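You operate a simulated robot arm through the tools that you are given. There is no shell and no other tool. Be economical: measure what you need, move in short steps, check, and stop when the job is done.

The job below is to be done with a simulated robot arm. You get a single attempt, and the scene is never put back.

Task
Put the grey bladder on the top of the green packing mat away on the shelf under the small lacing bench. Put the grey mailing bag on top of the brown small shut carton. Put the grey dish in the inside of the steel sink. Take the red mini football from the mini ball tray and leave it in the patch carton. Open the tongue flap. The order is free. Set down upright: grey mailing bag.

Only the result counts: the job must be done as asked and must still hold three seconds after the hand-in. Knocking over, shifting, dropping, spilling or breaking anything else fails it.

Robot
A 7-joint arm with a two-finger parallel gripper on a trunk, on a base that drives. Base frame: it is fixed to the floor where the robot stands at the start and does not move with it; the origin is under the middle of the robot, x ahead of it, y to its left, z up. Units: mm, degrees, N and s.
With the tool pointing down near the work surface it reaches from about 280 to 720 mm from the robot's upright axis, wherever it stands. Its first joint turns from -166.0 to 166.0 degrees. Places, roughly: grey bladder [500, 250, 1000]; grey dish (11x11x4 cm) [-1100, -700, 900]; grey mailing bag (17x10x15 cm) [400, 400, 900]; inside of the steel sink [-2100, -2400, 700]; patch carton [-3000, 2250, 1000]; red mini football [-1500, -500, 1000]; shelf under the small lacing bench [-1300, -400, 300]; small shut carton [-1250, 0, 1000]; tongue flap [-1300, 700, 1000]. Payload 3.43 kg.
Tool frame: the origin (TCP) lies between the finger pads and is the grasp point; the fingertips stand 34 mm ahead of it; z points along the fingers, y is the line along which they close. Largest opening 128 mm; finger width 24, thickness 12; the body of the gripper, 48 by 130 mm, starts 96 mm behind the TCP.
Orientation is that of the tool frame in the base frame, as a unit quaternion [x, y, z, w]. With the fingers straight down and closing along the base's y, the tool's x points along the base's -x, its y along +y and its z along -z.

Tools
- The arm moves only by the tool apply_moves. Its argument "plan" is a list of rows, each a list of 7 numbers: the shift along the tool's x, y, z in mm, then the turn, a rotation vector about the tool's x, y, z in degrees, then the opening, from 0 (shut) to 1 (fully open). In form: [[x, y, z, ax, ay, az, jaw], ...]. A call has 1 to 20 rows; each row shifts and turns the commanded pose from where the row before left it, along the tool's axes as they then stand. Each row takes 0.2 s and may step no farther than 50 mm and 8.6 degrees from the row before; otherwise, or with a gripper value out of range, the whole call is refused. A pose out of reach is approached as far as the arm can. The call stops where the force on the tool passes 40 N (or 10 N more than at its start, if that is more) or the arm is blocked; 0.2 s more then pass. The fingers move at their own pace (about 108 mm/s each) and stop on an object; they squeeze with about 34 N. The grip force told is the motor's: it shows also when the fingers shut on nothing. Time passes only in rows, and 0.2 s behind the last, so rows that do not move let the fingers close. It gives the time, the measured TCP pose, the force on the tool (base axes), the opening and the grip force at its end, in the units of the frame above (readings bear some noise), with the torque about the TCP (base axes, N m) and any sound that the robot's microphone picked up.
- Cameras (640 x 400 px; columns grow to the right, rows downward): "scene" is now at [-39.8, 113.4, 1402]; the picture's right is [-0.43, -0.90, 0.00], its down [-0.84, 0.40, -0.37] and it looks along [0.33, -0.16, -0.93] (base axes); focal length 214 px, centre (320, 200). "wrist" rides on the gripper at [76, -11, -160] in the tool frame; the picture's right is [0.15, 0.99, 0.00], its down [-0.88, 0.13, -0.46] and it looks along [-0.45, 0.07, 0.89] (tool axes); focal length 234 px, centre (320, 200). There is no depth. A picture from a camera that has moved, and an enlarged one, comes with that camera's place and axes in the base frame and with its lens.
- grab_frame(camera): a new picture of that camera. No time passes.
- slide_trunk(by): slides the trunk up (or, below 0, down) by that many mm; the arm and the scene camera ride with it, the base frame stays. It gives what a move gives, with no picture.
- drive_base(legs): drives the robot by 1 to 6 legs, each [ahead, left, turn to the left] in mm, mm and degrees, along the robot's own axes; the way and the turn of a leg run together, so that a leg with both is an arc; at most 1500 mm and 180 degrees a leg. The arm and the cameras ride along, it lands a little off, and it stops where it bumps. It gives what a move gives.
- turn_head(pan, tilt): turns the head with the scene camera to pan (to the left, within 86 degrees either way) and tilt (down, from -29 to 69), counted from straight ahead of the robot. It gives what a move gives.
- inspect(camera, box): a new picture of the part [left, top, right, bottom] of that camera's present view, enlarged. No time passes.
- sign_off(): hands the job in; it is judged then, once.

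Work in short steps. Places have to be worked out from the pictures, the camera data and where the tool is seen: move nearer, look again, correct. Check each grasp and each placing, and mend what went wrong. You have 165 turns and 120 pictures in all, those below and enlarged ones among them. Open the gripper and draw the arm clear of the work before you hand the job in, unless the task says otherwise; then end with one line.

The tools are called after ">>>" as a command line: name --pt "numbers of a row" for each row, then --argument value for the rest, lists and objects as JSON in quotes. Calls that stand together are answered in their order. apply_moves: Moves the arm, as the interface text tells. Its arguments: {"type":"object","properties":{"plan":{"type":"array","items":{"type":"array","items":{"type":"number"}}}},"required":["plan"]} The other tools are called the same way: slide_trunk (by) slides the trunk up or down; drive_base (legs) drives the base; turn_head (pan, tilt) turns the head that bears the scene camera; grab_frame (camera) takes a picture; inspect (camera, box) takes an enlarged picture of a part of a camera's view; sign_off () hands the job in.

At the start:

```text
time: 0.0
ee_pos: [-135.5, 318.3, 1272.4]
ee_rot: [-0.001, 1.0, 0.0, 0.004]
wrist_force: [0.0, -0.2, -0.1]
torque: [-0.02, 0.02, -0.01]
grip_width: 128.0
gripper_force: 0.1
trunk travel left (down, up): [-150.0, 174.0]
robot x, y, heading: [1.7, -3.7, -0.0]
head pan, tilt: [-29.5, 68.8]
```

scene: 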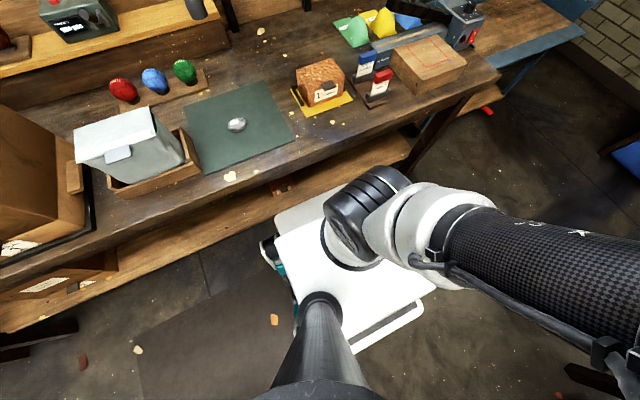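
wrist: 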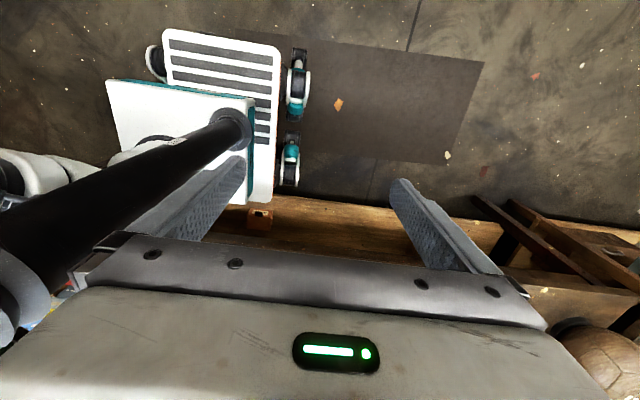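

I'll look over the bench ahead first with the head tilted less.

>>> turn_head --pan 20 --tilt 45

>>> grab_frame --camera "scene"

```text
time: 1.2
ee_pos: [-144.7, 317.7, 1266.3]
ee_rot: [-0.01, 1.0, -0.004, 0.011]
wrist_force: [-0.9, -0.3, -0.3]
torque: [0.04, 0.0, 0.02]
grip_width: 127.9
gripper_force: 0.0
trunk travel left (down, up): [-150.0, 174.0]
robot x, y, heading: [1.8, 0.3, -0.0]
head pan, tilt: [20.0, 45.0]
```

```text
117 pictures are left
camera scene: at [-17.1, 135.1, 1418.8], right [-0.04, -1.0, 0.0], down [-0.81, 0.03, -0.59], along [0.59, -0.02, -0.81], focal length 214 px, centre (320, 200)
```

scene: 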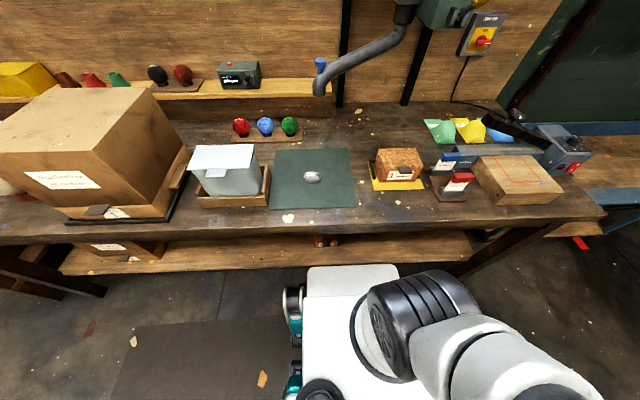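

The view is useful; I enlarge the bag and bladder.

>>> inspect --camera "scene" --box '[160, 100, 400, 250]'

```text
2.67 times, centred on (280, 175) of scene
camera zoom: at [-17.1, 135.1, 1418.8], right [-0.04, -1.0, 0.0], down [-0.81, 0.03, -0.59], along [0.59, -0.02, -0.81], focal length 572 px, centre (427, 267)
```

zoom: 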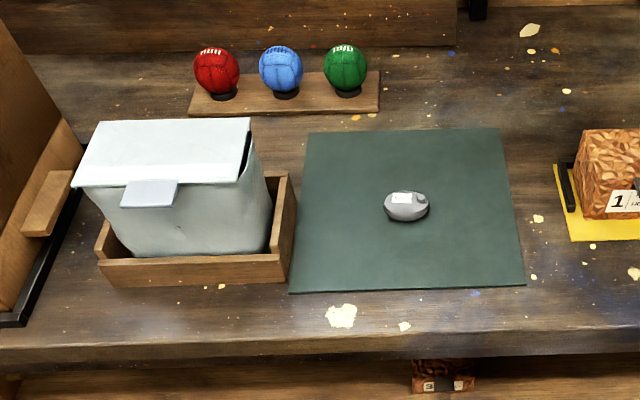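

The bench top stands near z≈950 by rough parallax. I swing the arm to the front, high up, so the wrist camera sees the bag and bladder.

>>> apply_moves --pt "-47 12 0 0 0 0 1" --pt "-47 12 0 0 0 0 1" --pt "-47 12 0 0 0 0 1" --pt "-47 12 0 0 0 0 1" --pt "-47 12 0 0 0 0 1" --pt "-30 -34 0 0 0 0 1" --pt "-30 -34 0 0 0 0 1" --pt "-30 -34 0 0 0 0 1" --pt "-30 -34 0 0 0 0 1" --pt "-30 -34 0 0 0 0 1"

>>> grab_frame --camera "wrist"

>>> grab_frame --camera "scene"

```text
time: 2.0
ee_pos: [-62.9, 350.6, 1260.6]
ee_rot: [-0.03, 0.994, -0.003, 0.105]
wrist_force: [-0.8, -0.9, -0.3]
torque: [0.01, -0.02, -0.02]
grip_width: 128.0
gripper_force: 0.1
trunk travel left (down, up): [-150.0, 174.0]
robot x, y, heading: [-1.8, 2.9, -0.1]
head pan, tilt: [20.0, 45.0]
stopped in row 4: the arm was blocked; the commanded pose is now the measured one
```

```text
115 pictures are left
camera wrist: at [-169.7, 336.0, 1399.9], right [-0.2, 0.98, -0.04], down [0.76, 0.18, 0.63], along [0.62, 0.09, -0.78], focal length 234 px, centre (320, 200)
```

wrist: 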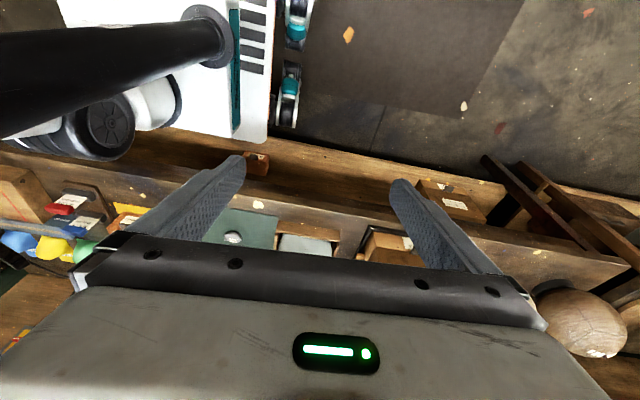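

```text
114 pictures are left
camera scene: at [-17.5, 119.2, 1424.1], right [-0.24, -0.97, 0.0], down [-0.74, 0.18, -0.65], along [0.63, -0.15, -0.76], focal length 214 px, centre (320, 200)
```

scene: 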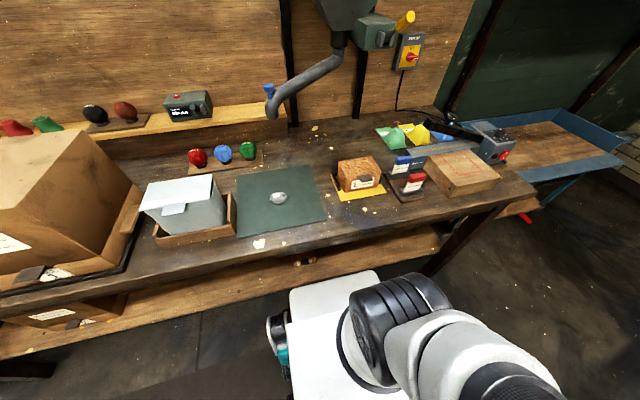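

The pictures show the sensor mast standing at the robot's left rear, around (-95, 138). The forearm passes behind it and was blocked. I back off and right the tool, then bring it round behind the mast to the right-hand side.

>>> apply_moves --pt "40 0 0 0 6 0 1" --pt "40 0 0 0 6 0 1" --pt "40 -20 0 0 0 0 1" --pt "40 -40 0 0 0 0 1"

>>> grab_frame --camera "scene"

```text
refused: row 4 steps farther than a row can; nothing moved
```

```text
113 pictures are left
camera scene: at [-17.5, 119.2, 1424.1], right [-0.24, -0.97, 0.0], down [-0.74, 0.18, -0.65], along [0.63, -0.15, -0.76], focal length 214 px, centre (320, 200)
```

scene: 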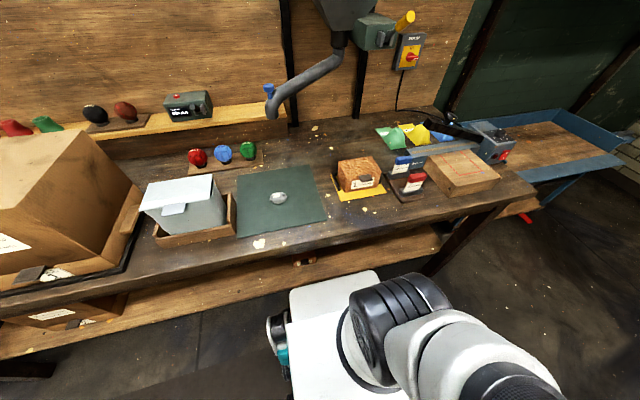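

Row 4 was too long, so I shorten it.

>>> apply_moves --pt "40 0 0 0 6 0 1" --pt "40 0 0 0 6 0 1" --pt "40 -20 0 0 0 0 1" --pt "40 -25 0 0 0 0 1"

```text
time: 3.0
ee_pos: [-207.8, 301.2, 1253.7]
ee_rot: [-0.018, 1.0, -0.002, -0.011]
wrist_force: [0.1, 0.0, -0.2]
torque: [-0.04, 0.01, 0.02]
grip_width: 127.9
gripper_force: 0.1
trunk travel left (down, up): [-150.0, 174.0]
robot x, y, heading: [0.0, 1.9, 0.2]
head pan, tilt: [20.0, 45.0]
```

I turn the head right to see how the arm lies.

>>> turn_head --pan -75 --tilt 30

>>> grab_frame --camera "scene"

```text
time: 4.7
ee_pos: [-210.3, 301.9, 1252.0]
ee_rot: [-0.02, 1.0, -0.005, -0.007]
wrist_force: [-0.5, -0.1, -0.1]
torque: [0.04, 0.01, 0.02]
grip_width: 127.7
gripper_force: 0.0
trunk travel left (down, up): [-150.0, 174.0]
robot x, y, heading: [2.0, 4.6, -0.2]
head pan, tilt: [-75.0, 30.0]
```

```text
112 pictures are left
camera scene: at [-62.8, 53.4, 1447.9], right [-0.95, -0.31, 0.0], down [-0.17, 0.52, -0.84], along [0.26, -0.79, -0.55], focal length 214 px, centre (320, 200)
```

scene: 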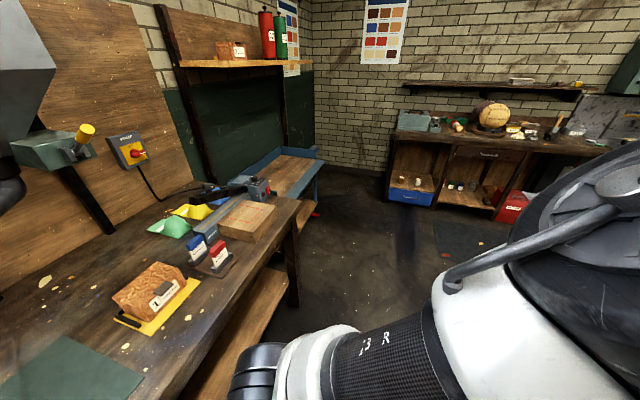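

The elbow sits at the right rear, so turning the whole arm counter-clockwise (tool passing behind, then right, then front) stays clear of the mast. I start that sweep.

>>> apply_moves --pt "37.6 -29.9 0 0 0 -7.5 1" --pt "37.6 -29.9 0 0 0 -7.5 1" --pt "37.6 -29.9 0 0 0 -7.5 1" --pt "37.6 -29.9 0 0 0 -7.5 1" --pt "37.6 -29.9 0 0 0 -7.5 1" --pt "37.6 -29.9 0 0 0 -7.5 1" --pt "37.6 -29.9 0 0 0 -7.5 1" --pt "37.6 -29.9 0 0 0 -7.5 1"

>>> grab_frame --camera "scene"

```text
time: 6.5
ee_pos: [-353.3, -37.2, 1257.1]
ee_rot: [-0.517, 0.856, 0.002, -0.009]
wrist_force: [0.2, -0.3, 0.9]
torque: [0.0, 0.02, -0.01]
grip_width: 128.1
gripper_force: 0.0
trunk travel left (down, up): [-150.0, 174.0]
robot x, y, heading: [3.2, -2.2, -0.0]
head pan, tilt: [-75.0, 30.0]
```

```text
111 pictures are left
camera scene: at [-67.1, 50.7, 1453.1], right [-0.97, -0.26, 0.0], down [-0.13, 0.48, -0.87], along [0.22, -0.84, -0.5], focal length 214 px, centre (320, 200)
```

scene: 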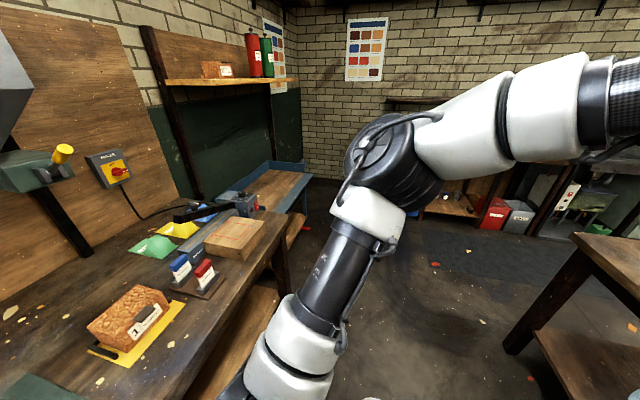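

That works. I carry on with the sweep.

>>> apply_moves --pt "37.6 -29.9 0 0 0 -7.5 1" --pt "37.6 -29.9 0 0 0 -7.5 1" --pt "37.6 -29.9 0 0 0 -7.5 1" --pt "37.6 -29.9 0 0 0 -7.5 1" --pt "37.6 -29.9 0 0 0 -7.5 1" --pt "37.6 -29.9 0 0 0 -7.5 1" --pt "37.6 -29.9 0 0 0 -7.5 1" --pt "37.6 -29.9 0 0 0 -7.5 1" --pt "37.6 -29.9 0 0 0 -7.5 1" --pt "37.6 -29.9 0 0 0 -7.5 1" --pt "37.6 -29.9 0 0 0 -7.5 1" --pt "37.6 -29.9 0 0 0 -7.5 1" --pt "37.6 -29.9 0 0 0 -7.5 1" --pt "37.6 -29.9 0 0 0 -7.5 1"

>>> turn_head --pan -20 --tilt 40

>>> grab_frame --camera "scene"

>>> grab_frame --camera "wrist"

```text
time: 9.5
ee_pos: [120.3, -372.4, 1241.6]
ee_rot: [0.994, -0.111, -0.008, 0.004]
wrist_force: [-0.2, 0.3, 0.2]
torque: [-0.03, -0.01, 0.02]
grip_width: 128.1
gripper_force: 0.0
out of reach, approached as far as the arm can: row 13, 14
trunk travel left (down, up): [-150.0, 174.0]
robot x, y, heading: [0.9, 0.5, 0.2]
head pan, tilt: [-75.0, 30.0]
```

```text
time: 10.7
ee_pos: [120.1, -371.4, 1241.0]
ee_rot: [0.994, -0.113, -0.008, 0.003]
wrist_force: [0.4, 0.0, 0.6]
torque: [0.04, 0.02, -0.03]
grip_width: 128.1
gripper_force: 0.0
trunk travel left (down, up): [-150.0, 174.0]
robot x, y, heading: [1.2, 0.3, 0.1]
head pan, tilt: [-20.0, 40.0]
```

```text
110 pictures are left
camera scene: at [-10.7, 108.8, 1437.8], right [-0.34, -0.94, 0.0], down [-0.6, 0.22, -0.77], along [0.72, -0.26, -0.64], focal length 214 px, centre (320, 200)
```

scene: 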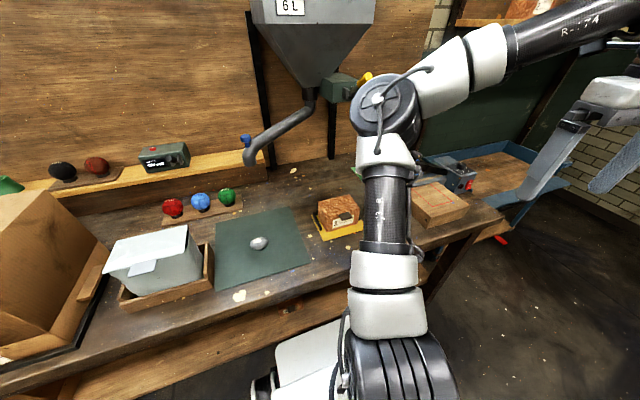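

```text
109 pictures are left
camera wrist: at [198.7, -377.3, 1399.3], right [-0.08, -1.0, 0.01], down [-0.88, 0.07, 0.47], along [-0.47, 0.03, -0.88], focal length 234 px, centre (320, 200)
```

wrist: 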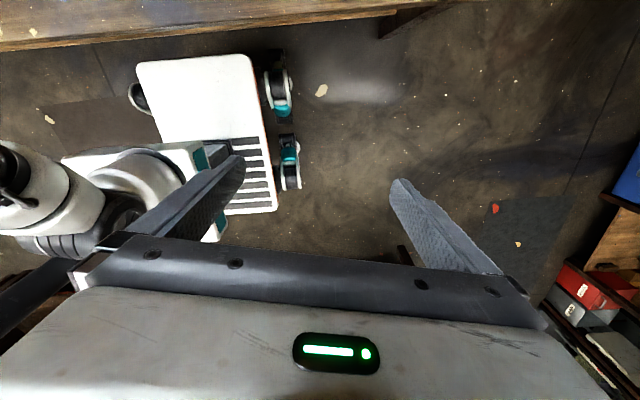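

The bench front edge is clear below, but the sweep reached a joint limit in the last two rows. I try advancing the tool to the front without turning it.

>>> apply_moves --pt "34.6 -28.3 0 0 0 0 1" --pt "34.6 -28.3 0 0 0 0 1" --pt "34.6 -28.3 0 0 0 0 1" --pt "34.6 -28.3 0 0 0 0 1" --pt "34.6 -28.3 0 0 0 0 1"

>>> grab_frame --camera "scene"

```text
time: 11.9
ee_pos: [197.2, -410.8, 1236.9]
ee_rot: [0.994, -0.113, -0.007, 0.003]
wrist_force: [-0.5, -0.2, 0.4]
torque: [0.02, -0.03, -0.05]
grip_width: 127.9
gripper_force: 0.1
out of reach, approached as far as the arm can: row 1, 2, 3, 4, 5
trunk travel left (down, up): [-150.0, 174.0]
robot x, y, heading: [-1.4, -0.8, -0.1]
head pan, tilt: [-20.0, 40.0]
```

```text
108 pictures are left
camera scene: at [-10.7, 108.9, 1437.8], right [-0.34, -0.94, 0.0], down [-0.6, 0.22, -0.77], along [0.72, -0.26, -0.64], focal length 214 px, centre (320, 200)
```

scene: 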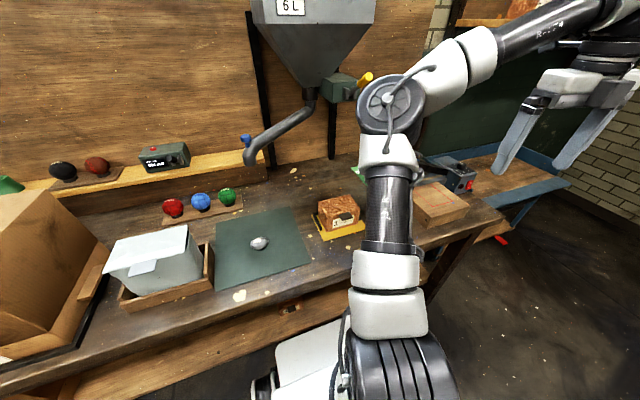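

The upper arm has reached its first-joint limit, because this posture leans "backwards". The robot's right side is fully usable, so I'll work over that side. I bring the tool to the right, back the base away from the bench, and turn left so the bench lies on the right.

>>> apply_moves --pt "-35.3 22.3 0 0 0 0 1" --pt "-35.3 22.3 0 0 0 0 1" --pt "-35.3 22.3 0 0 0 0 1" --pt "-35.3 22.3 0 0 0 0 1" --pt "-35.3 22.3 0 0 0 0 1"

>>> drive_base --legs '[[-300, 0, 0]]'

>>> grab_frame --camera "scene"

```text
time: 13.1
ee_pos: [-0.7, -482.5, 1236.5]
ee_rot: [0.994, -0.111, -0.009, 0.005]
wrist_force: [1.1, 0.6, 0.4]
torque: [-0.01, 0.04, 0.0]
grip_width: 128.0
gripper_force: 0.2
trunk travel left (down, up): [-150.0, 174.0]
robot x, y, heading: [-2.0, -0.6, 0.2]
head pan, tilt: [-20.0, 40.0]
```

```text
time: 15.1
ee_pos: [-290.0, -482.9, 1236.7]
ee_rot: [0.994, -0.111, -0.009, 0.003]
wrist_force: [0.5, 0.0, -0.2]
torque: [0.0, 0.01, -0.01]
grip_width: 128.1
gripper_force: 0.1
trunk travel left (down, up): [-150.0, 174.0]
robot x, y, heading: [-291.4, 2.2, 0.1]
head pan, tilt: [-20.0, 40.0]
```

```text
107 pictures are left
camera scene: at [-301.1, 108.3, 1437.8], right [-0.34, -0.94, 0.0], down [-0.6, 0.22, -0.77], along [0.72, -0.26, -0.64], focal length 214 px, centre (320, 200)
```

scene: 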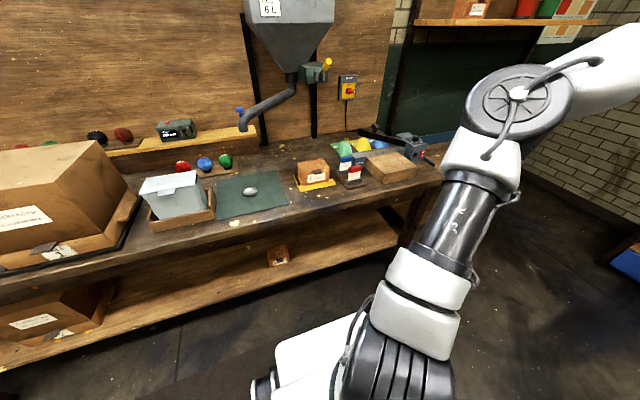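

Parallax over the 290 mm drive puts the bladder at about (485, 147, 875). Now I turn 90° left.

>>> drive_base --legs '[[0, 0, 90]]'

>>> turn_head --pan -86 --tilt 35

>>> grab_frame --camera "scene"

>>> grab_frame --camera "wrist"

```text
time: 19.5
ee_pos: [191.4, 2.4, 1236.5]
ee_rot: [0.779, 0.627, -0.004, 0.008]
wrist_force: [-0.4, 0.4, 0.1]
torque: [0.01, 0.04, 0.01]
grip_width: 128.0
gripper_force: 0.1
trunk travel left (down, up): [-150.0, 174.0]
robot x, y, heading: [-286.3, -2.4, 90.6]
head pan, tilt: [-20.0, 40.0]
```

```text
time: 20.9
ee_pos: [191.4, 3.0, 1236.9]
ee_rot: [0.778, 0.628, -0.003, 0.007]
wrist_force: [0.1, -0.9, 0.0]
torque: [-0.02, 0.01, 0.02]
grip_width: 128.0
gripper_force: 0.1
trunk travel left (down, up): [-150.0, 174.0]
robot x, y, heading: [-289.3, 3.7, 90.7]
head pan, tilt: [-85.9, 35.0]
```

```text
106 pictures are left
camera scene: at [-342.1, -86.7, 1445.4], right [0.08, -1.0, 0.0], down [-0.57, -0.05, -0.82], along [0.82, 0.07, -0.57], focal length 214 px, centre (320, 200)
```

scene: 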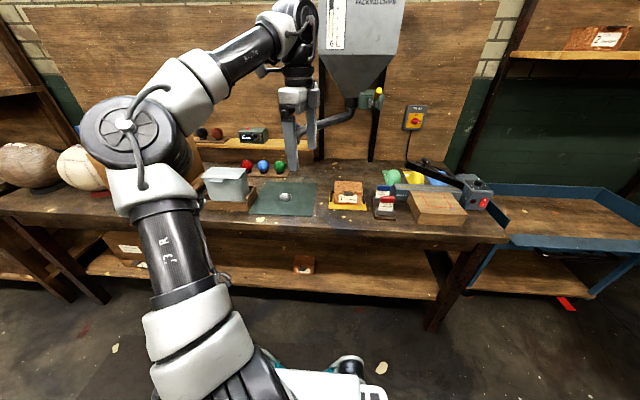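

```text
105 pictures are left
camera wrist: at [195.9, 81.6, 1395.4], right [1.0, -0.07, 0.01], down [-0.06, -0.88, 0.47], along [-0.03, -0.47, -0.88], focal length 234 px, centre (320, 200)
```

wrist: 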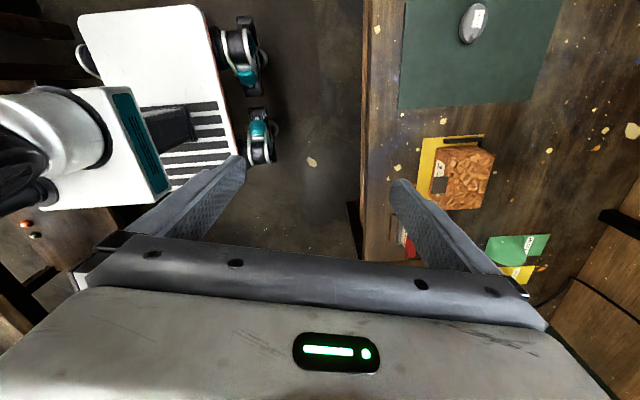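

The arm now reaches over the right side, and the spout hangs at about (630, 120, 1110), behind the mat. I drive alongside so the bladder is about 600 mm out.

>>> drive_base --legs '[[116, -155, 0]]'

>>> grab_frame --camera "wrist"

```text
time: 23.0
ee_pos: [344.5, 116.1, 1236.3]
ee_rot: [0.781, 0.625, -0.003, 0.009]
wrist_force: [0.6, -0.2, 0.5]
torque: [-0.03, 0.0, 0.04]
grip_width: 128.1
gripper_force: 0.1
trunk travel left (down, up): [-150.0, 174.0]
robot x, y, heading: [-135.7, 118.0, 90.3]
head pan, tilt: [-85.9, 35.0]
```

```text
104 pictures are left
camera wrist: at [349.8, 195.0, 1395.5], right [1.0, -0.07, 0.01], down [-0.07, -0.88, 0.47], along [-0.03, -0.47, -0.88], focal length 234 px, centre (320, 200)
```

wrist: 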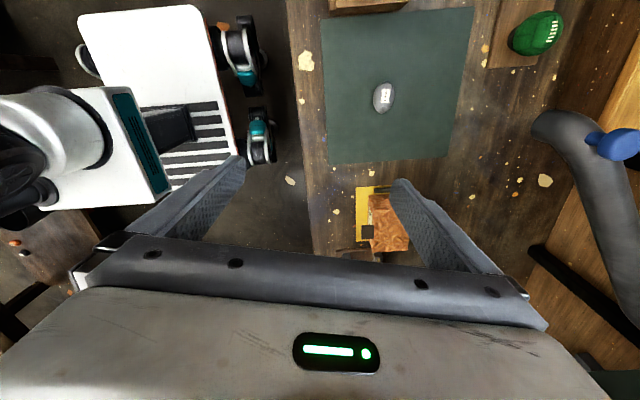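

The bladder sits at about (479, 146), long axis near y. I come down above it.

>>> apply_moves --pt "9.8 20.8 39 0 0 0 1" --pt "9.8 20.8 39 0 0 0 1" --pt "9.8 20.8 39 0 0 0 1" --pt "9.8 20.8 39 0 0 0 1" --pt "9.8 20.8 39 0 0 0 1" --pt "9.8 20.8 39 0 0 0 1"

>>> grab_frame --camera "wrist"

>>> grab_frame --camera "scene"

```text
time: 24.4
ee_pos: [480.9, 143.8, 1003.0]
ee_rot: [0.78, 0.626, -0.002, 0.008]
wrist_force: [0.0, -0.6, -0.2]
torque: [0.02, -0.05, -0.03]
grip_width: 127.9
gripper_force: 0.0
trunk travel left (down, up): [-150.0, 174.0]
robot x, y, heading: [-133.8, 115.6, 90.2]
head pan, tilt: [-85.9, 35.0]
```

```text
103 pictures are left
camera wrist: at [486.0, 223.0, 1161.8], right [1.0, -0.07, 0.01], down [-0.07, -0.88, 0.47], along [-0.03, -0.47, -0.88], focal length 234 px, centre (320, 200)
```

wrist: 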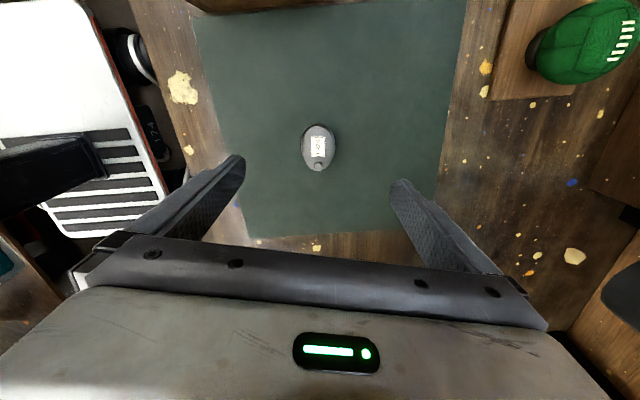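

```text
102 pictures are left
camera scene: at [-189.2, 29.7, 1445.4], right [0.07, -1.0, 0.0], down [-0.57, -0.04, -0.82], along [0.82, 0.06, -0.57], focal length 214 px, centre (320, 200)
```

scene: 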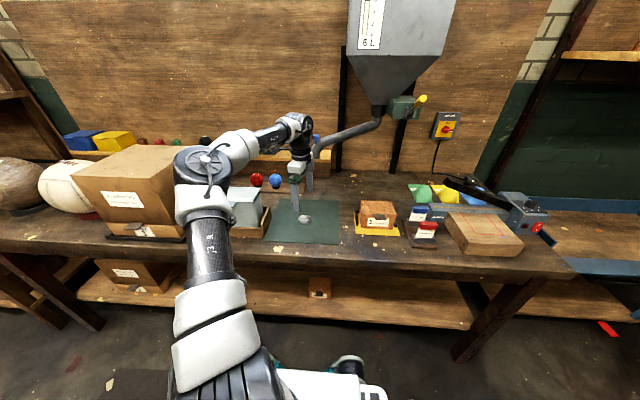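

The bladder is right between the fingers, about 43 mm wide. I descend with the last part slow.

>>> apply_moves --pt "0 0 40 0 0 0 0.7" --pt "0 0 35 0 0 0 0.6" --pt "0 0 20 0 0 0 0.6" --pt "0 0 5 0 0 0 0.6"

>>> grab_frame --camera "wrist"

```text
time: 25.4
ee_pos: [482.3, 140.6, 903.5]
ee_rot: [0.78, 0.626, -0.003, 0.009]
wrist_force: [0.2, 0.5, 0.1]
torque: [-0.01, -0.03, -0.02]
grip_width: 77.0
gripper_force: 0.2
trunk travel left (down, up): [-150.0, 174.0]
robot x, y, heading: [-137.7, 116.1, 90.3]
head pan, tilt: [-85.9, 35.0]
```

```text
101 pictures are left
camera wrist: at [487.3, 219.7, 1061.6], right [1.0, -0.07, 0.01], down [-0.07, -0.88, 0.47], along [-0.03, -0.47, -0.88], focal length 234 px, centre (320, 200)
```

wrist: 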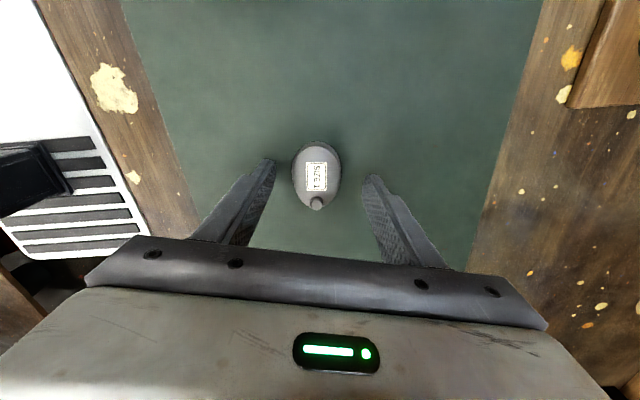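

Well centred. I creep down a little more, then close.

>>> apply_moves --pt "4 0 4 0 0 0 0.6" --pt "0 0 3 0 0 0 0.6" --pt "0 0 0 0 0 0 0.15" --pt "0 0 0 0 0 0 0.15" --pt "0 0 0 0 0 0 0.15"

```text
time: 26.6
ee_pos: [483.0, 145.5, 898.4]
ee_rot: [0.78, 0.626, -0.001, 0.009]
wrist_force: [-14.6, 4.7, 24.0]
torque: [0.53, 1.05, 0.16]
grip_width: 42.0
gripper_force: 33.9
trunk travel left (down, up): [-150.0, 174.0]
robot x, y, heading: [-135.7, 118.2, 90.4]
head pan, tilt: [-85.9, 35.0]
```

Gripped at 42 mm wide. I lift and check.

>>> apply_moves --pt "0 0 -10 0 0 0 0.15" --pt "0 0 -40 0 0 0 0.15" --pt "0 0 -45 0 0 0 0.15" --pt "0 0 -45 0 0 0 0.15" --pt "-10 -40 -25 0 0 0 0.15" --pt "-10 -40 -25 0 0 0 0.15" --pt "0 0 -45 0 0 0 0.15" --pt "0 0 -45 0 0 0 0.15"

>>> grab_frame --camera "wrist"

```text
time: 28.4
ee_pos: [396.4, 149.0, 1175.6]
ee_rot: [0.781, 0.625, -0.004, 0.008]
wrist_force: [0.4, 0.1, -0.1]
torque: [-0.05, -0.01, 0.0]
grip_width: 42.1
gripper_force: 34.1
trunk travel left (down, up): [-150.0, 174.0]
robot x, y, heading: [-142.5, 115.6, 90.1]
head pan, tilt: [-85.9, 35.0]
```

```text
100 pictures are left
camera wrist: at [400.8, 227.7, 1333.9], right [1.0, -0.07, 0.01], down [-0.07, -0.88, 0.47], along [-0.03, -0.47, -0.88], focal length 234 px, centre (320, 200)
```

wrist: 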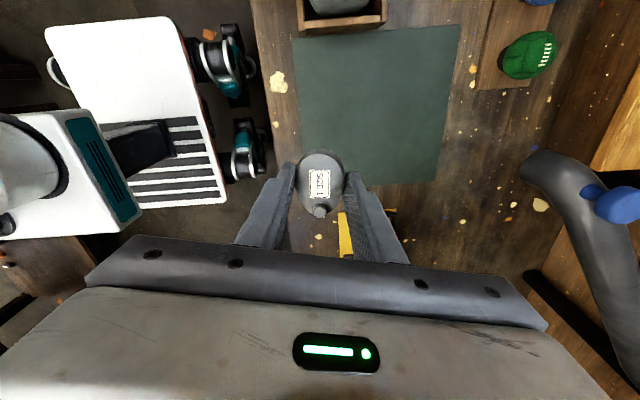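

The bladder is held. I slide away from the bench and look toward the other side.

>>> drive_base --legs '[[0, 250, 0]]'

>>> turn_head --pan 86 --tilt 20

>>> grab_frame --camera "scene"

```text
time: 31.4
ee_pos: [143.7, 147.7, 1175.5]
ee_rot: [0.78, 0.626, -0.004, 0.008]
wrist_force: [-0.4, -0.4, -0.5]
torque: [-0.04, -0.01, 0.01]
grip_width: 42.0
gripper_force: 34.5
trunk travel left (down, up): [-150.0, 174.0]
robot x, y, heading: [-387.8, 113.6, 90.2]
head pan, tilt: [-85.9, 35.0]
```

```text
time: 34.0
ee_pos: [144.1, 149.0, 1174.6]
ee_rot: [0.78, 0.625, -0.003, 0.009]
wrist_force: [-0.3, 0.3, 0.1]
torque: [0.04, 0.0, -0.01]
grip_width: 42.0
gripper_force: 33.7
trunk travel left (down, up): [-150.0, 174.0]
robot x, y, heading: [-387.0, 114.8, 90.0]
head pan, tilt: [85.9, 20.0]
```

```text
99 pictures are left
camera scene: at [-621.7, 28.3, 1469.2], right [0.07, 1.0, 0.0], down [0.34, -0.02, -0.94], along [-0.94, 0.06, -0.34], focal length 214 px, centre (320, 200)
```

scene: 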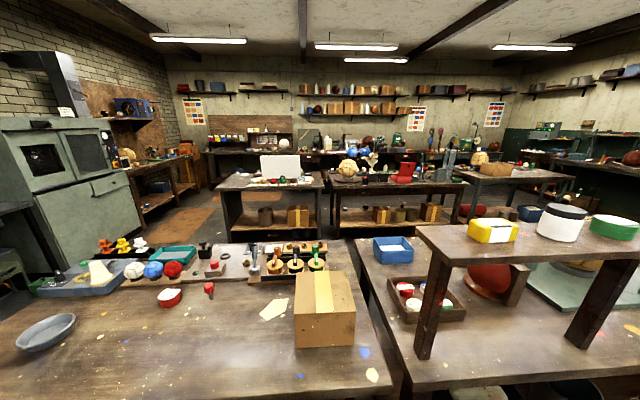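

The near bench carries the shut carton, the dish and the ball tray. I look lower for its under-shelf.

>>> inspect --camera "scene" --box '[0, 220, 400, 400]'

>>> turn_head --pan 86 --tilt 55

>>> grab_frame --camera "scene"

```text
1.60 times, centred on (200, 310) of scene
camera zoom: at [-621.7, 28.3, 1469.2], right [0.07, 1.0, 0.0], down [0.34, -0.02, -0.94], along [-0.94, 0.06, -0.34], focal length 343 px, centre (512, 24)
```

zoom: 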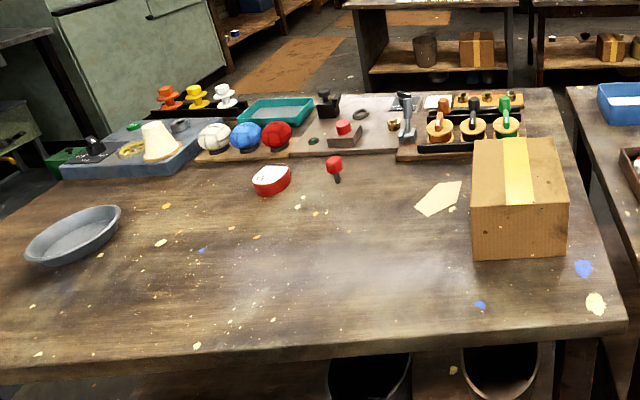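

```text
time: 35.0
ee_pos: [144.0, 148.7, 1175.1]
ee_rot: [0.781, 0.625, -0.003, 0.008]
wrist_force: [0.3, 0.4, 0.0]
torque: [-0.02, -0.01, 0.04]
grip_width: 41.9
gripper_force: 34.1
trunk travel left (down, up): [-150.0, 174.0]
robot x, y, heading: [-390.1, 113.6, 90.1]
head pan, tilt: [85.9, 55.0]
```

```text
97 pictures are left
camera scene: at [-600.7, 26.9, 1417.2], right [0.07, 1.0, 0.0], down [0.82, -0.05, -0.57], along [-0.57, 0.04, -0.82], focal length 214 px, centre (320, 200)
```

scene: 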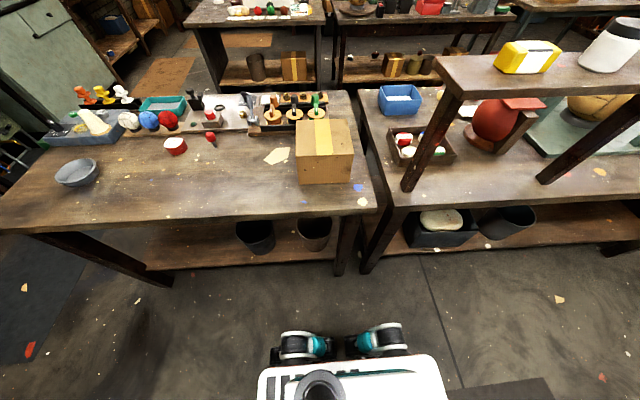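

The left bench (front edge x≈-950, y from -880 to 220) has a lower shelf near z≈300. Two buckets stand on the shelf's right part, and its left part (y≈-700..-450) is free. I turn round so my right side faces that shelf.

>>> drive_base --legs '[[0, 0, -180], [700, 80, 0]]'

>>> turn_head --pan -80 --tilt 50

>>> grab_frame --camera "scene"

```text
time: 46.5
ee_pos: [-863.3, -595.4, 1175.4]
ee_rot: [-0.609, 0.793, 0.008, 0.003]
wrist_force: [0.2, -0.8, -0.7]
torque: [0.02, 0.0, 0.0]
grip_width: 42.0
gripper_force: 34.2
trunk travel left (down, up): [-150.0, 174.0]
robot x, y, heading: [-330.0, -579.0, -91.8]
head pan, tilt: [85.9, 55.0]
```

```text
time: 49.0
ee_pos: [-863.2, -596.4, 1174.6]
ee_rot: [-0.609, 0.793, 0.008, 0.004]
wrist_force: [0.6, -0.7, -1.0]
torque: [-0.01, -0.03, -0.01]
grip_width: 42.0
gripper_force: 34.0
trunk travel left (down, up): [-150.0, 174.0]
robot x, y, heading: [-330.5, -586.8, -91.8]
head pan, tilt: [-80.0, 50.0]
```

```text
96 pictures are left
camera scene: at [-263.0, -509.5, 1423.6], right [-0.14, 0.99, 0.0], down [0.76, 0.11, -0.64], along [-0.64, -0.09, -0.77], focal length 214 px, centre (320, 200)
```

scene: 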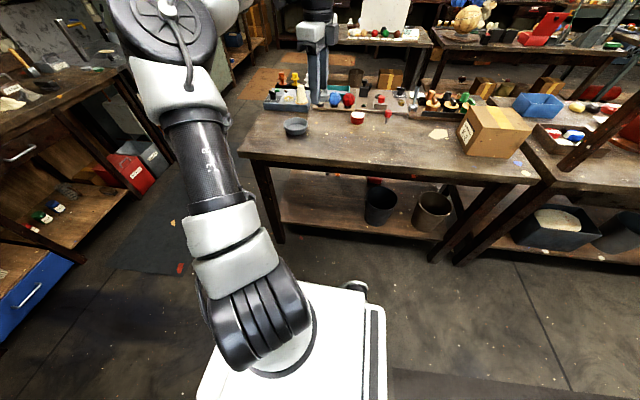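

I lower the trunk and turn the tool so the fingers close along y, ready to pitch it into the shelf.

>>> slide_trunk --by -150

>>> apply_moves --pt "0 0 0 0 0 8.4 0.15" --pt "0 0 0 0 0 8.4 0.15" --pt "0 0 0 0 0 8.4 0.15" --pt "0 0 0 0 0 8.4 0.15" --pt "0 0 0 0 0 8.4 0.15" --pt "0 0 0 0 0 8.4 0.15" --pt "0 0 0 0 0 8.4 0.15" --pt "0 0 0 0 0 8.4 0.15" --pt "0 0 0 0 0 8.4 0.15"

```text
time: 50.8
ee_pos: [-863.1, -595.7, 1025.9]
ee_rot: [-0.61, 0.793, 0.008, 0.003]
wrist_force: [-0.1, 0.4, -0.8]
torque: [0.0, 0.03, 0.02]
grip_width: 42.0
gripper_force: 34.0
trunk travel left (down, up): [0.0, 324.0]
robot x, y, heading: [-332.6, -581.2, -91.9]
head pan, tilt: [-80.0, 50.0]
```

```text
time: 52.8
ee_pos: [-862.7, -595.2, 1024.6]
ee_rot: [0.005, 1.0, 0.009, -0.002]
wrist_force: [0.7, 0.1, -1.2]
torque: [0.03, 0.03, 0.0]
grip_width: 41.8
gripper_force: 34.0
trunk travel left (down, up): [0.0, 324.0]
robot x, y, heading: [-327.9, -585.5, -91.9]
head pan, tilt: [-80.0, 50.0]
```

I drive 150 mm away from the bench edge, then lower and pitch the tool.

>>> drive_base --legs '[[0, 150, 0]]'

>>> apply_moves --pt "0 0 45 0 0 0 0.15" --pt "0 0 45 0 0 0 0.15" --pt "0 0 45 0 0 0 0.15" --pt "0 0 45 0 0 0 0.15" --pt "0 0 45 0 0 0 0.15" --pt "0 0 45 0 0 0 0.15" --pt "0 0 45 0 0 0 0.15" --pt "0 0 45 0 0 0 0.15"

>>> grab_frame --camera "scene"

```text
time: 54.9
ee_pos: [-710.7, -601.7, 1025.5]
ee_rot: [0.002, 1.0, 0.009, -0.002]
wrist_force: [-0.7, 0.0, -1.0]
torque: [-0.01, 0.0, 0.04]
grip_width: 42.1
gripper_force: 34.0
trunk travel left (down, up): [0.0, 324.0]
robot x, y, heading: [-175.0, -585.4, -92.1]
head pan, tilt: [-80.0, 50.0]
```

```text
time: 56.7
ee_pos: [-712.0, -592.4, 666.6]
ee_rot: [0.003, 1.0, 0.01, -0.003]
wrist_force: [0.3, -1.0, -0.6]
torque: [-0.01, 0.02, -0.02]
grip_width: 42.1
gripper_force: 34.0
trunk travel left (down, up): [0.0, 324.0]
robot x, y, heading: [-178.7, -589.6, -91.9]
head pan, tilt: [-80.0, 50.0]
```

```text
95 pictures are left
camera scene: at [-110.3, -514.4, 1273.7], right [-0.14, 0.99, 0.0], down [0.76, 0.11, -0.64], along [-0.64, -0.09, -0.77], focal length 214 px, centre (320, 200)
```

scene: 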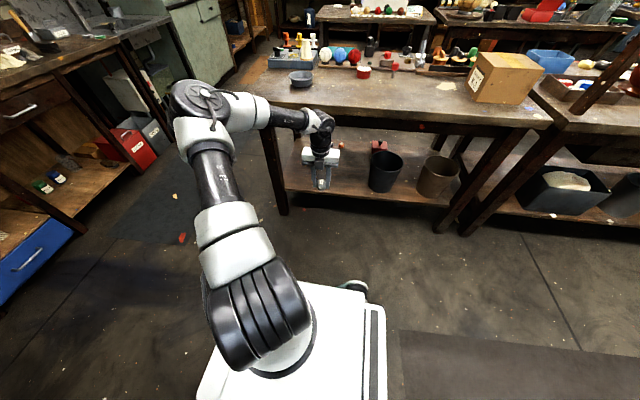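

The arm has a good posture. Now I pitch the fingers 50° toward the shelf and lower further.

>>> apply_moves --pt "0 0 0 0 8.4 0 0.15" --pt "0 0 0 0 8.4 0 0.15" --pt "0 0 0 0 8.4 0 0.15" --pt "0 0 0 0 8.4 0 0.15" --pt "0 0 0 0 8.4 0 0.15" --pt "0 0 0 0 8.4 0 0.15" --pt "-34.5 0 28.9 0 0 0 0.15" --pt "-34.5 0 28.9 0 0 0 0.15" --pt "-34.5 0 28.9 0 0 0 0.15" --pt "-34.5 0 28.9 0 0 0 0.15" --pt "-34.5 0 28.9 0 0 0 0.15"

>>> grab_frame --camera "wrist"

>>> grab_frame --camera "scene"

```text
time: 59.1
ee_pos: [-774.1, -540.4, 527.9]
ee_rot: [-0.006, 0.91, -0.001, -0.415]
wrist_force: [0.1, -1.5, -1.4]
torque: [0.03, -0.01, -0.03]
grip_width: 41.6
gripper_force: 33.4
out of reach, approached as far as the arm can: row 8, 9, 10, 11
trunk travel left (down, up): [0.0, 324.0]
robot x, y, heading: [-177.1, -587.8, -92.0]
head pan, tilt: [-80.0, 50.0]
```

```text
94 pictures are left
camera wrist: at [-703.9, -551.9, 689.8], right [-0.11, 0.99, 0.11], down [0.92, 0.14, -0.37], along [-0.38, 0.07, -0.92], focal length 234 px, centre (320, 200)
```

wrist: 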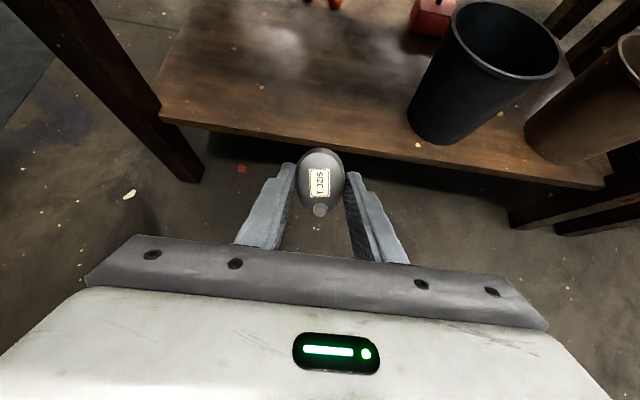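

```text
93 pictures are left
camera scene: at [-110.3, -514.7, 1273.7], right [-0.14, 0.99, 0.0], down [0.76, 0.11, -0.64], along [-0.64, -0.09, -0.77], focal length 214 px, centre (320, 200)
```

scene: 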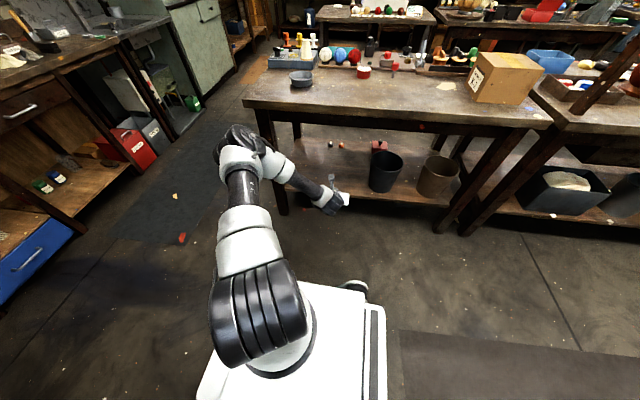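

The low reach ran out with the elbow folded tight. I try reaching further out, which should unfold it, then down.

>>> apply_moves --pt "26 -14 30 0 0 0 0.15" --pt "26 -14 30 0 0 0 0.15" --pt "26 -14 30 0 0 0 0.15" --pt "-30 0 26 0 0 0 0.15" --pt "-30 0 26 0 0 0 0.15" --pt "-30 0 26 0 0 0 0.15"

>>> grab_frame --camera "scene"

```text
time: 60.5
ee_pos: [-893.2, -578.6, 513.3]
ee_rot: [-0.001, 0.904, 0.009, -0.428]
wrist_force: [-0.2, -0.1, -0.3]
torque: [0.02, -0.03, -0.01]
grip_width: 42.3
gripper_force: 33.8
out of reach, approached as far as the arm can: row 1, 4, 5, 6
trunk travel left (down, up): [0.0, 324.0]
robot x, y, heading: [-175.6, -588.3, -91.9]
head pan, tilt: [-80.0, 50.0]
```

```text
92 pictures are left
camera scene: at [-110.5, -514.4, 1273.6], right [-0.14, 0.99, 0.0], down [0.76, 0.11, -0.64], along [-0.64, -0.09, -0.77], focal length 214 px, centre (320, 200)
```

scene: 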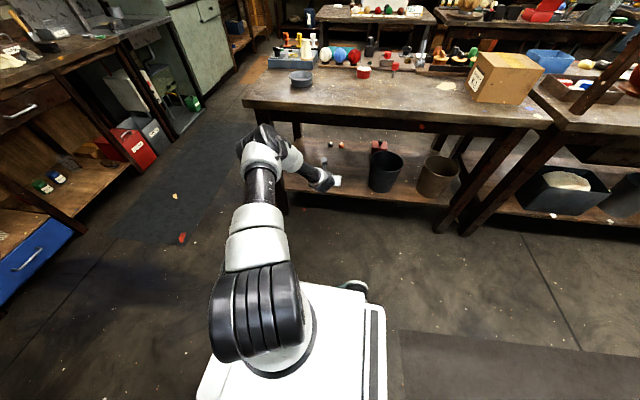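

Likely the wrist bend is the limit, so I reduce the pitch while going down.

>>> apply_moves --pt "0 0 0 0 -8 0 0.15" --pt "0 0 0 0 -8 0 0.15" --pt "-20 0 34 0 0 0 0.15" --pt "-20 0 34 0 0 0 0.15" --pt "-20 0 34 0 0 0 0.15"

>>> grab_frame --camera "scene"

```text
time: 61.7
ee_pos: [-868.4, -577.8, 476.9]
ee_rot: [0.0, 0.954, 0.009, -0.298]
wrist_force: [0.6, -0.3, -0.2]
torque: [-0.02, -0.03, 0.0]
grip_width: 41.9
gripper_force: 34.0
out of reach, approached as far as the arm can: row 3, 4, 5
trunk travel left (down, up): [0.0, 324.0]
robot x, y, heading: [-173.1, -588.9, -91.6]
head pan, tilt: [-80.0, 50.0]
```

```text
91 pictures are left
camera scene: at [-110.5, -514.4, 1273.6], right [-0.14, 0.99, 0.0], down [0.76, 0.11, -0.64], along [-0.64, -0.09, -0.77], focal length 214 px, centre (320, 200)
```

scene: 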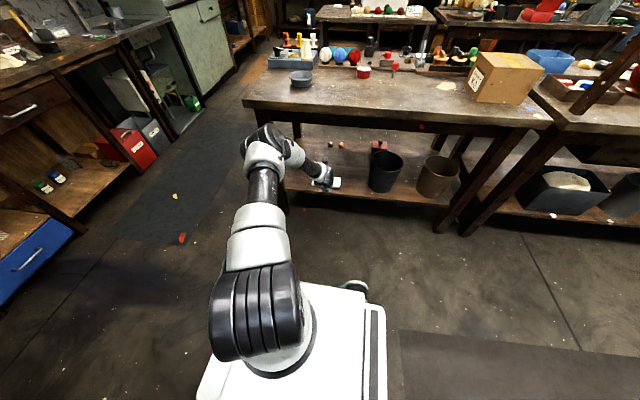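

I check the shelf height with the wrist camera from this new place.

>>> grab_frame --camera "wrist"

```text
90 pictures are left
camera wrist: at [-838.7, -593.1, 651.5], right [-0.12, 0.99, 0.1], down [0.98, 0.13, -0.12], along [-0.14, 0.08, -0.99], focal length 234 px, centre (320, 200)
```

wrist: 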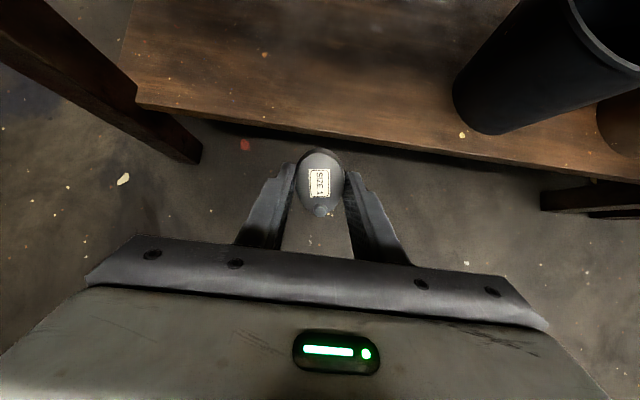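

Two views put the shelf at about z≈230, front edge x≈-1030. I probe how low the tool can get when pointing straight down nearer the robot.

>>> apply_moves --pt "-30 0 0 0 -8 0 0.15" --pt "-40 0 0 0 -8 0 0.15" --pt "-40 0 0 0 -8 0 0.15" --pt "-40 0 0 0 -8 0 0.15" --pt "-40 0 0 0 -2.7 0 0.15" --pt "-20 0 0 0 0 0 0.15" --pt "0 0 40 0 0 0 0.15" --pt "0 0 40 0 0 0 0.15" --pt "0 0 40 0 0 0 0.15" --pt "0 0 40 0 0 0 0.15"

>>> grab_frame --camera "scene"

```text
time: 63.9
ee_pos: [-668.3, -576.6, 415.7]
ee_rot: [0.003, 1.0, 0.009, 0.0]
wrist_force: [-0.7, -0.3, -0.1]
torque: [-0.04, 0.02, 0.0]
grip_width: 42.0
gripper_force: 33.6
out of reach, approached as far as the arm can: row 2, 7, 8, 9, 10
trunk travel left (down, up): [0.0, 324.0]
robot x, y, heading: [-177.7, -587.3, -91.9]
head pan, tilt: [-80.0, 50.0]
```

```text
89 pictures are left
camera scene: at [-110.5, -514.4, 1273.6], right [-0.14, 0.99, 0.0], down [0.76, 0.11, -0.64], along [-0.64, -0.09, -0.77], focal length 214 px, centre (320, 200)
```

scene: 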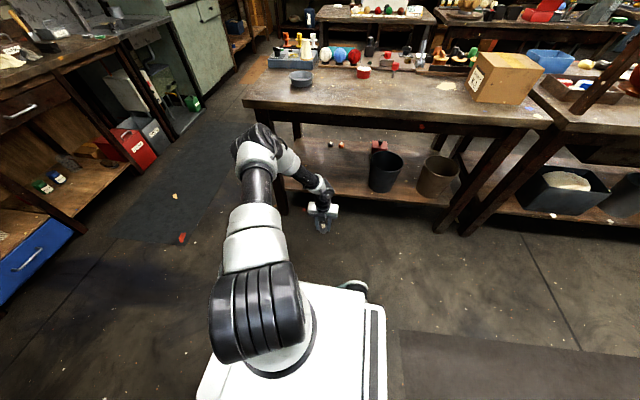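

It stops at z≈416 although the reach should allow lower, so some wrist joint is limiting. I test whether turning the tool about its own axis frees it.

>>> apply_moves --pt "0 0 0 0 0 -8 0.15" --pt "0 0 0 0 0 -8 0.15" --pt "0 0 0 0 0 -8 0.15" --pt "0 0 0 0 0 -8 0.15" --pt "0 0 20 0 0 0 0.15" --pt "0 0 20 0 0 0 0.15" --pt "0 0 20 0 0 0 0.15"

```text
time: 65.5
ee_pos: [-666.6, -576.4, 413.7]
ee_rot: [-0.273, 0.962, 0.007, 0.002]
wrist_force: [0.3, 0.2, 0.0]
torque: [0.02, -0.01, -0.03]
grip_width: 42.0
gripper_force: 33.4
out of reach, approached as far as the arm can: row 5, 6, 7
trunk travel left (down, up): [0.0, 324.0]
robot x, y, heading: [-175.4, -585.7, -92.1]
head pan, tilt: [-80.0, 50.0]
```

Yaw isn't it. I test further in and down.

>>> apply_moves --pt "-30 -20 0 0 0 0 0.15" --pt "-30 -20 0 0 0 0 0.15" --pt "0 0 20 0 0 0 0.15" --pt "0 0 20 0 0 0 0.15" --pt "0 0 20 0 0 0 0.15" --pt "0 0 20 0 0 0 0.15"

```text
time: 66.9
ee_pos: [-594.3, -578.4, 400.5]
ee_rot: [-0.274, 0.962, 0.008, 0.002]
wrist_force: [-0.2, 0.7, -0.1]
torque: [0.0, -0.03, -0.04]
grip_width: 42.2
gripper_force: 33.7
out of reach, approached as far as the arm can: row 3, 4, 5, 6
trunk travel left (down, up): [0.0, 324.0]
robot x, y, heading: [-177.1, -587.0, -91.9]
head pan, tilt: [-80.0, 50.0]
```

I measure the shelf height more exactly with an enlarged scene view.

>>> inspect --camera "scene" --box '[240, 90, 480, 240]'

```text
2.67 times, centred on (360, 165) of scene
camera zoom: at [-110.5, -514.4, 1273.6], right [-0.14, 0.99, 0.0], down [0.76, 0.11, -0.64], along [-0.64, -0.09, -0.77], focal length 572 px, centre (213, 293)
```

zoom: 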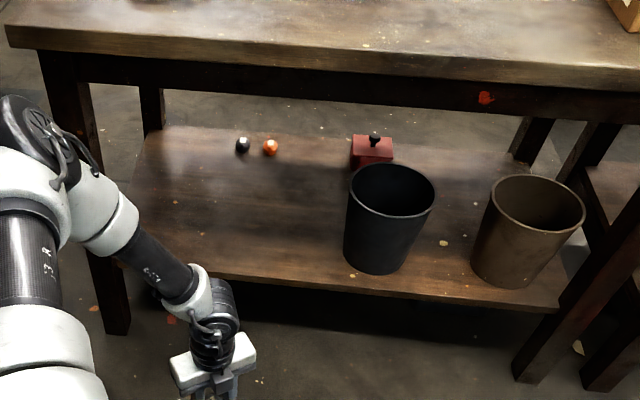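

The elbow sits at the same spot in every low pose, so one of the shoulder-side joints is at its limit. I take a second view to triangulate the shoulder and elbow.

>>> turn_head --pan -15 --tilt 40

>>> grab_frame --camera "scene"

```text
time: 68.2
ee_pos: [-593.3, -580.7, 400.6]
ee_rot: [-0.273, 0.962, 0.007, 0.002]
wrist_force: [-0.4, 0.6, -0.9]
torque: [0.0, 0.01, 0.01]
grip_width: 42.1
gripper_force: 34.1
trunk travel left (down, up): [0.0, 324.0]
robot x, y, heading: [-177.7, -584.8, -92.1]
head pan, tilt: [-15.0, 40.0]
```

```text
87 pictures are left
camera scene: at [-59.0, -584.9, 1287.8], right [-0.96, 0.29, 0.0], down [0.19, 0.61, -0.77], along [-0.22, -0.73, -0.64], focal length 214 px, centre (320, 200)
```

scene: 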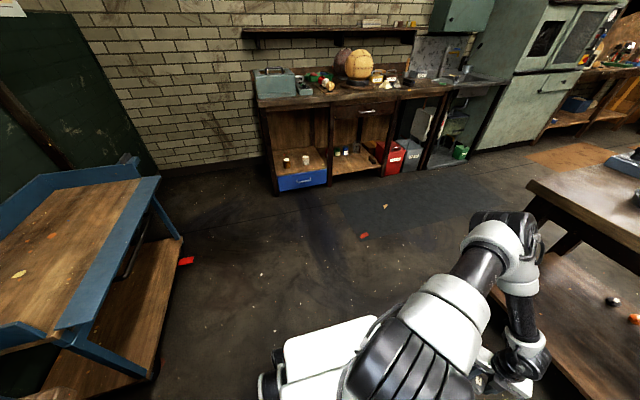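

Triangulation puts the elbow at about (-575, -758, 905), off to one side, with the forearm slanting in +y. I test tilting the tool along the forearm's slant to see whether that lets it go lower.

>>> apply_moves --pt "0 0 0 -6.8 -4.2 0 0.15" --pt "0 0 0 -6.8 -4.2 0 0.15" --pt "0 0 0 -6.8 -4.2 0 0.15" --pt "0 0 20 0 0 0 0.15" --pt "0 0 20 0 0 0 0.15" --pt "0 0 20 0 0 0 0.15" --pt "0 0 20 0 0 0 0.15"

>>> grab_frame --camera "scene"

```text
time: 69.8
ee_pos: [-595.7, -575.3, 424.7]
ee_rot: [-0.267, 0.939, 0.207, 0.059]
wrist_force: [0.3, -0.7, -0.2]
torque: [-0.01, -0.02, 0.02]
grip_width: 42.0
gripper_force: 34.4
out of reach, approached as far as the arm can: row 1, 2, 3, 4, 5, 6, 7
trunk travel left (down, up): [0.0, 324.0]
robot x, y, heading: [-175.8, -587.1, -92.1]
head pan, tilt: [-15.0, 40.0]
```

```text
86 pictures are left
camera scene: at [-59.0, -584.9, 1287.8], right [-0.96, 0.29, 0.0], down [0.19, 0.62, -0.77], along [-0.22, -0.73, -0.64], focal length 214 px, centre (320, 200)
```

scene: 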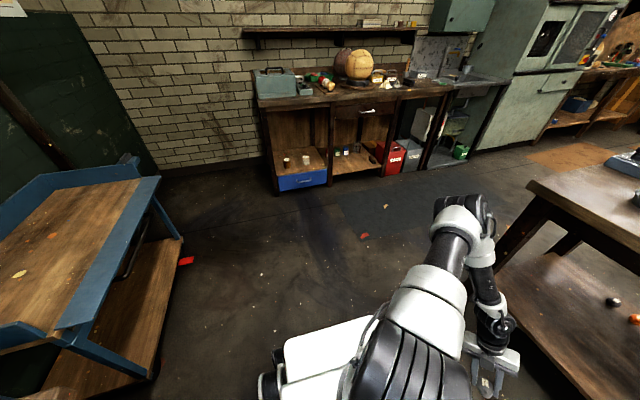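

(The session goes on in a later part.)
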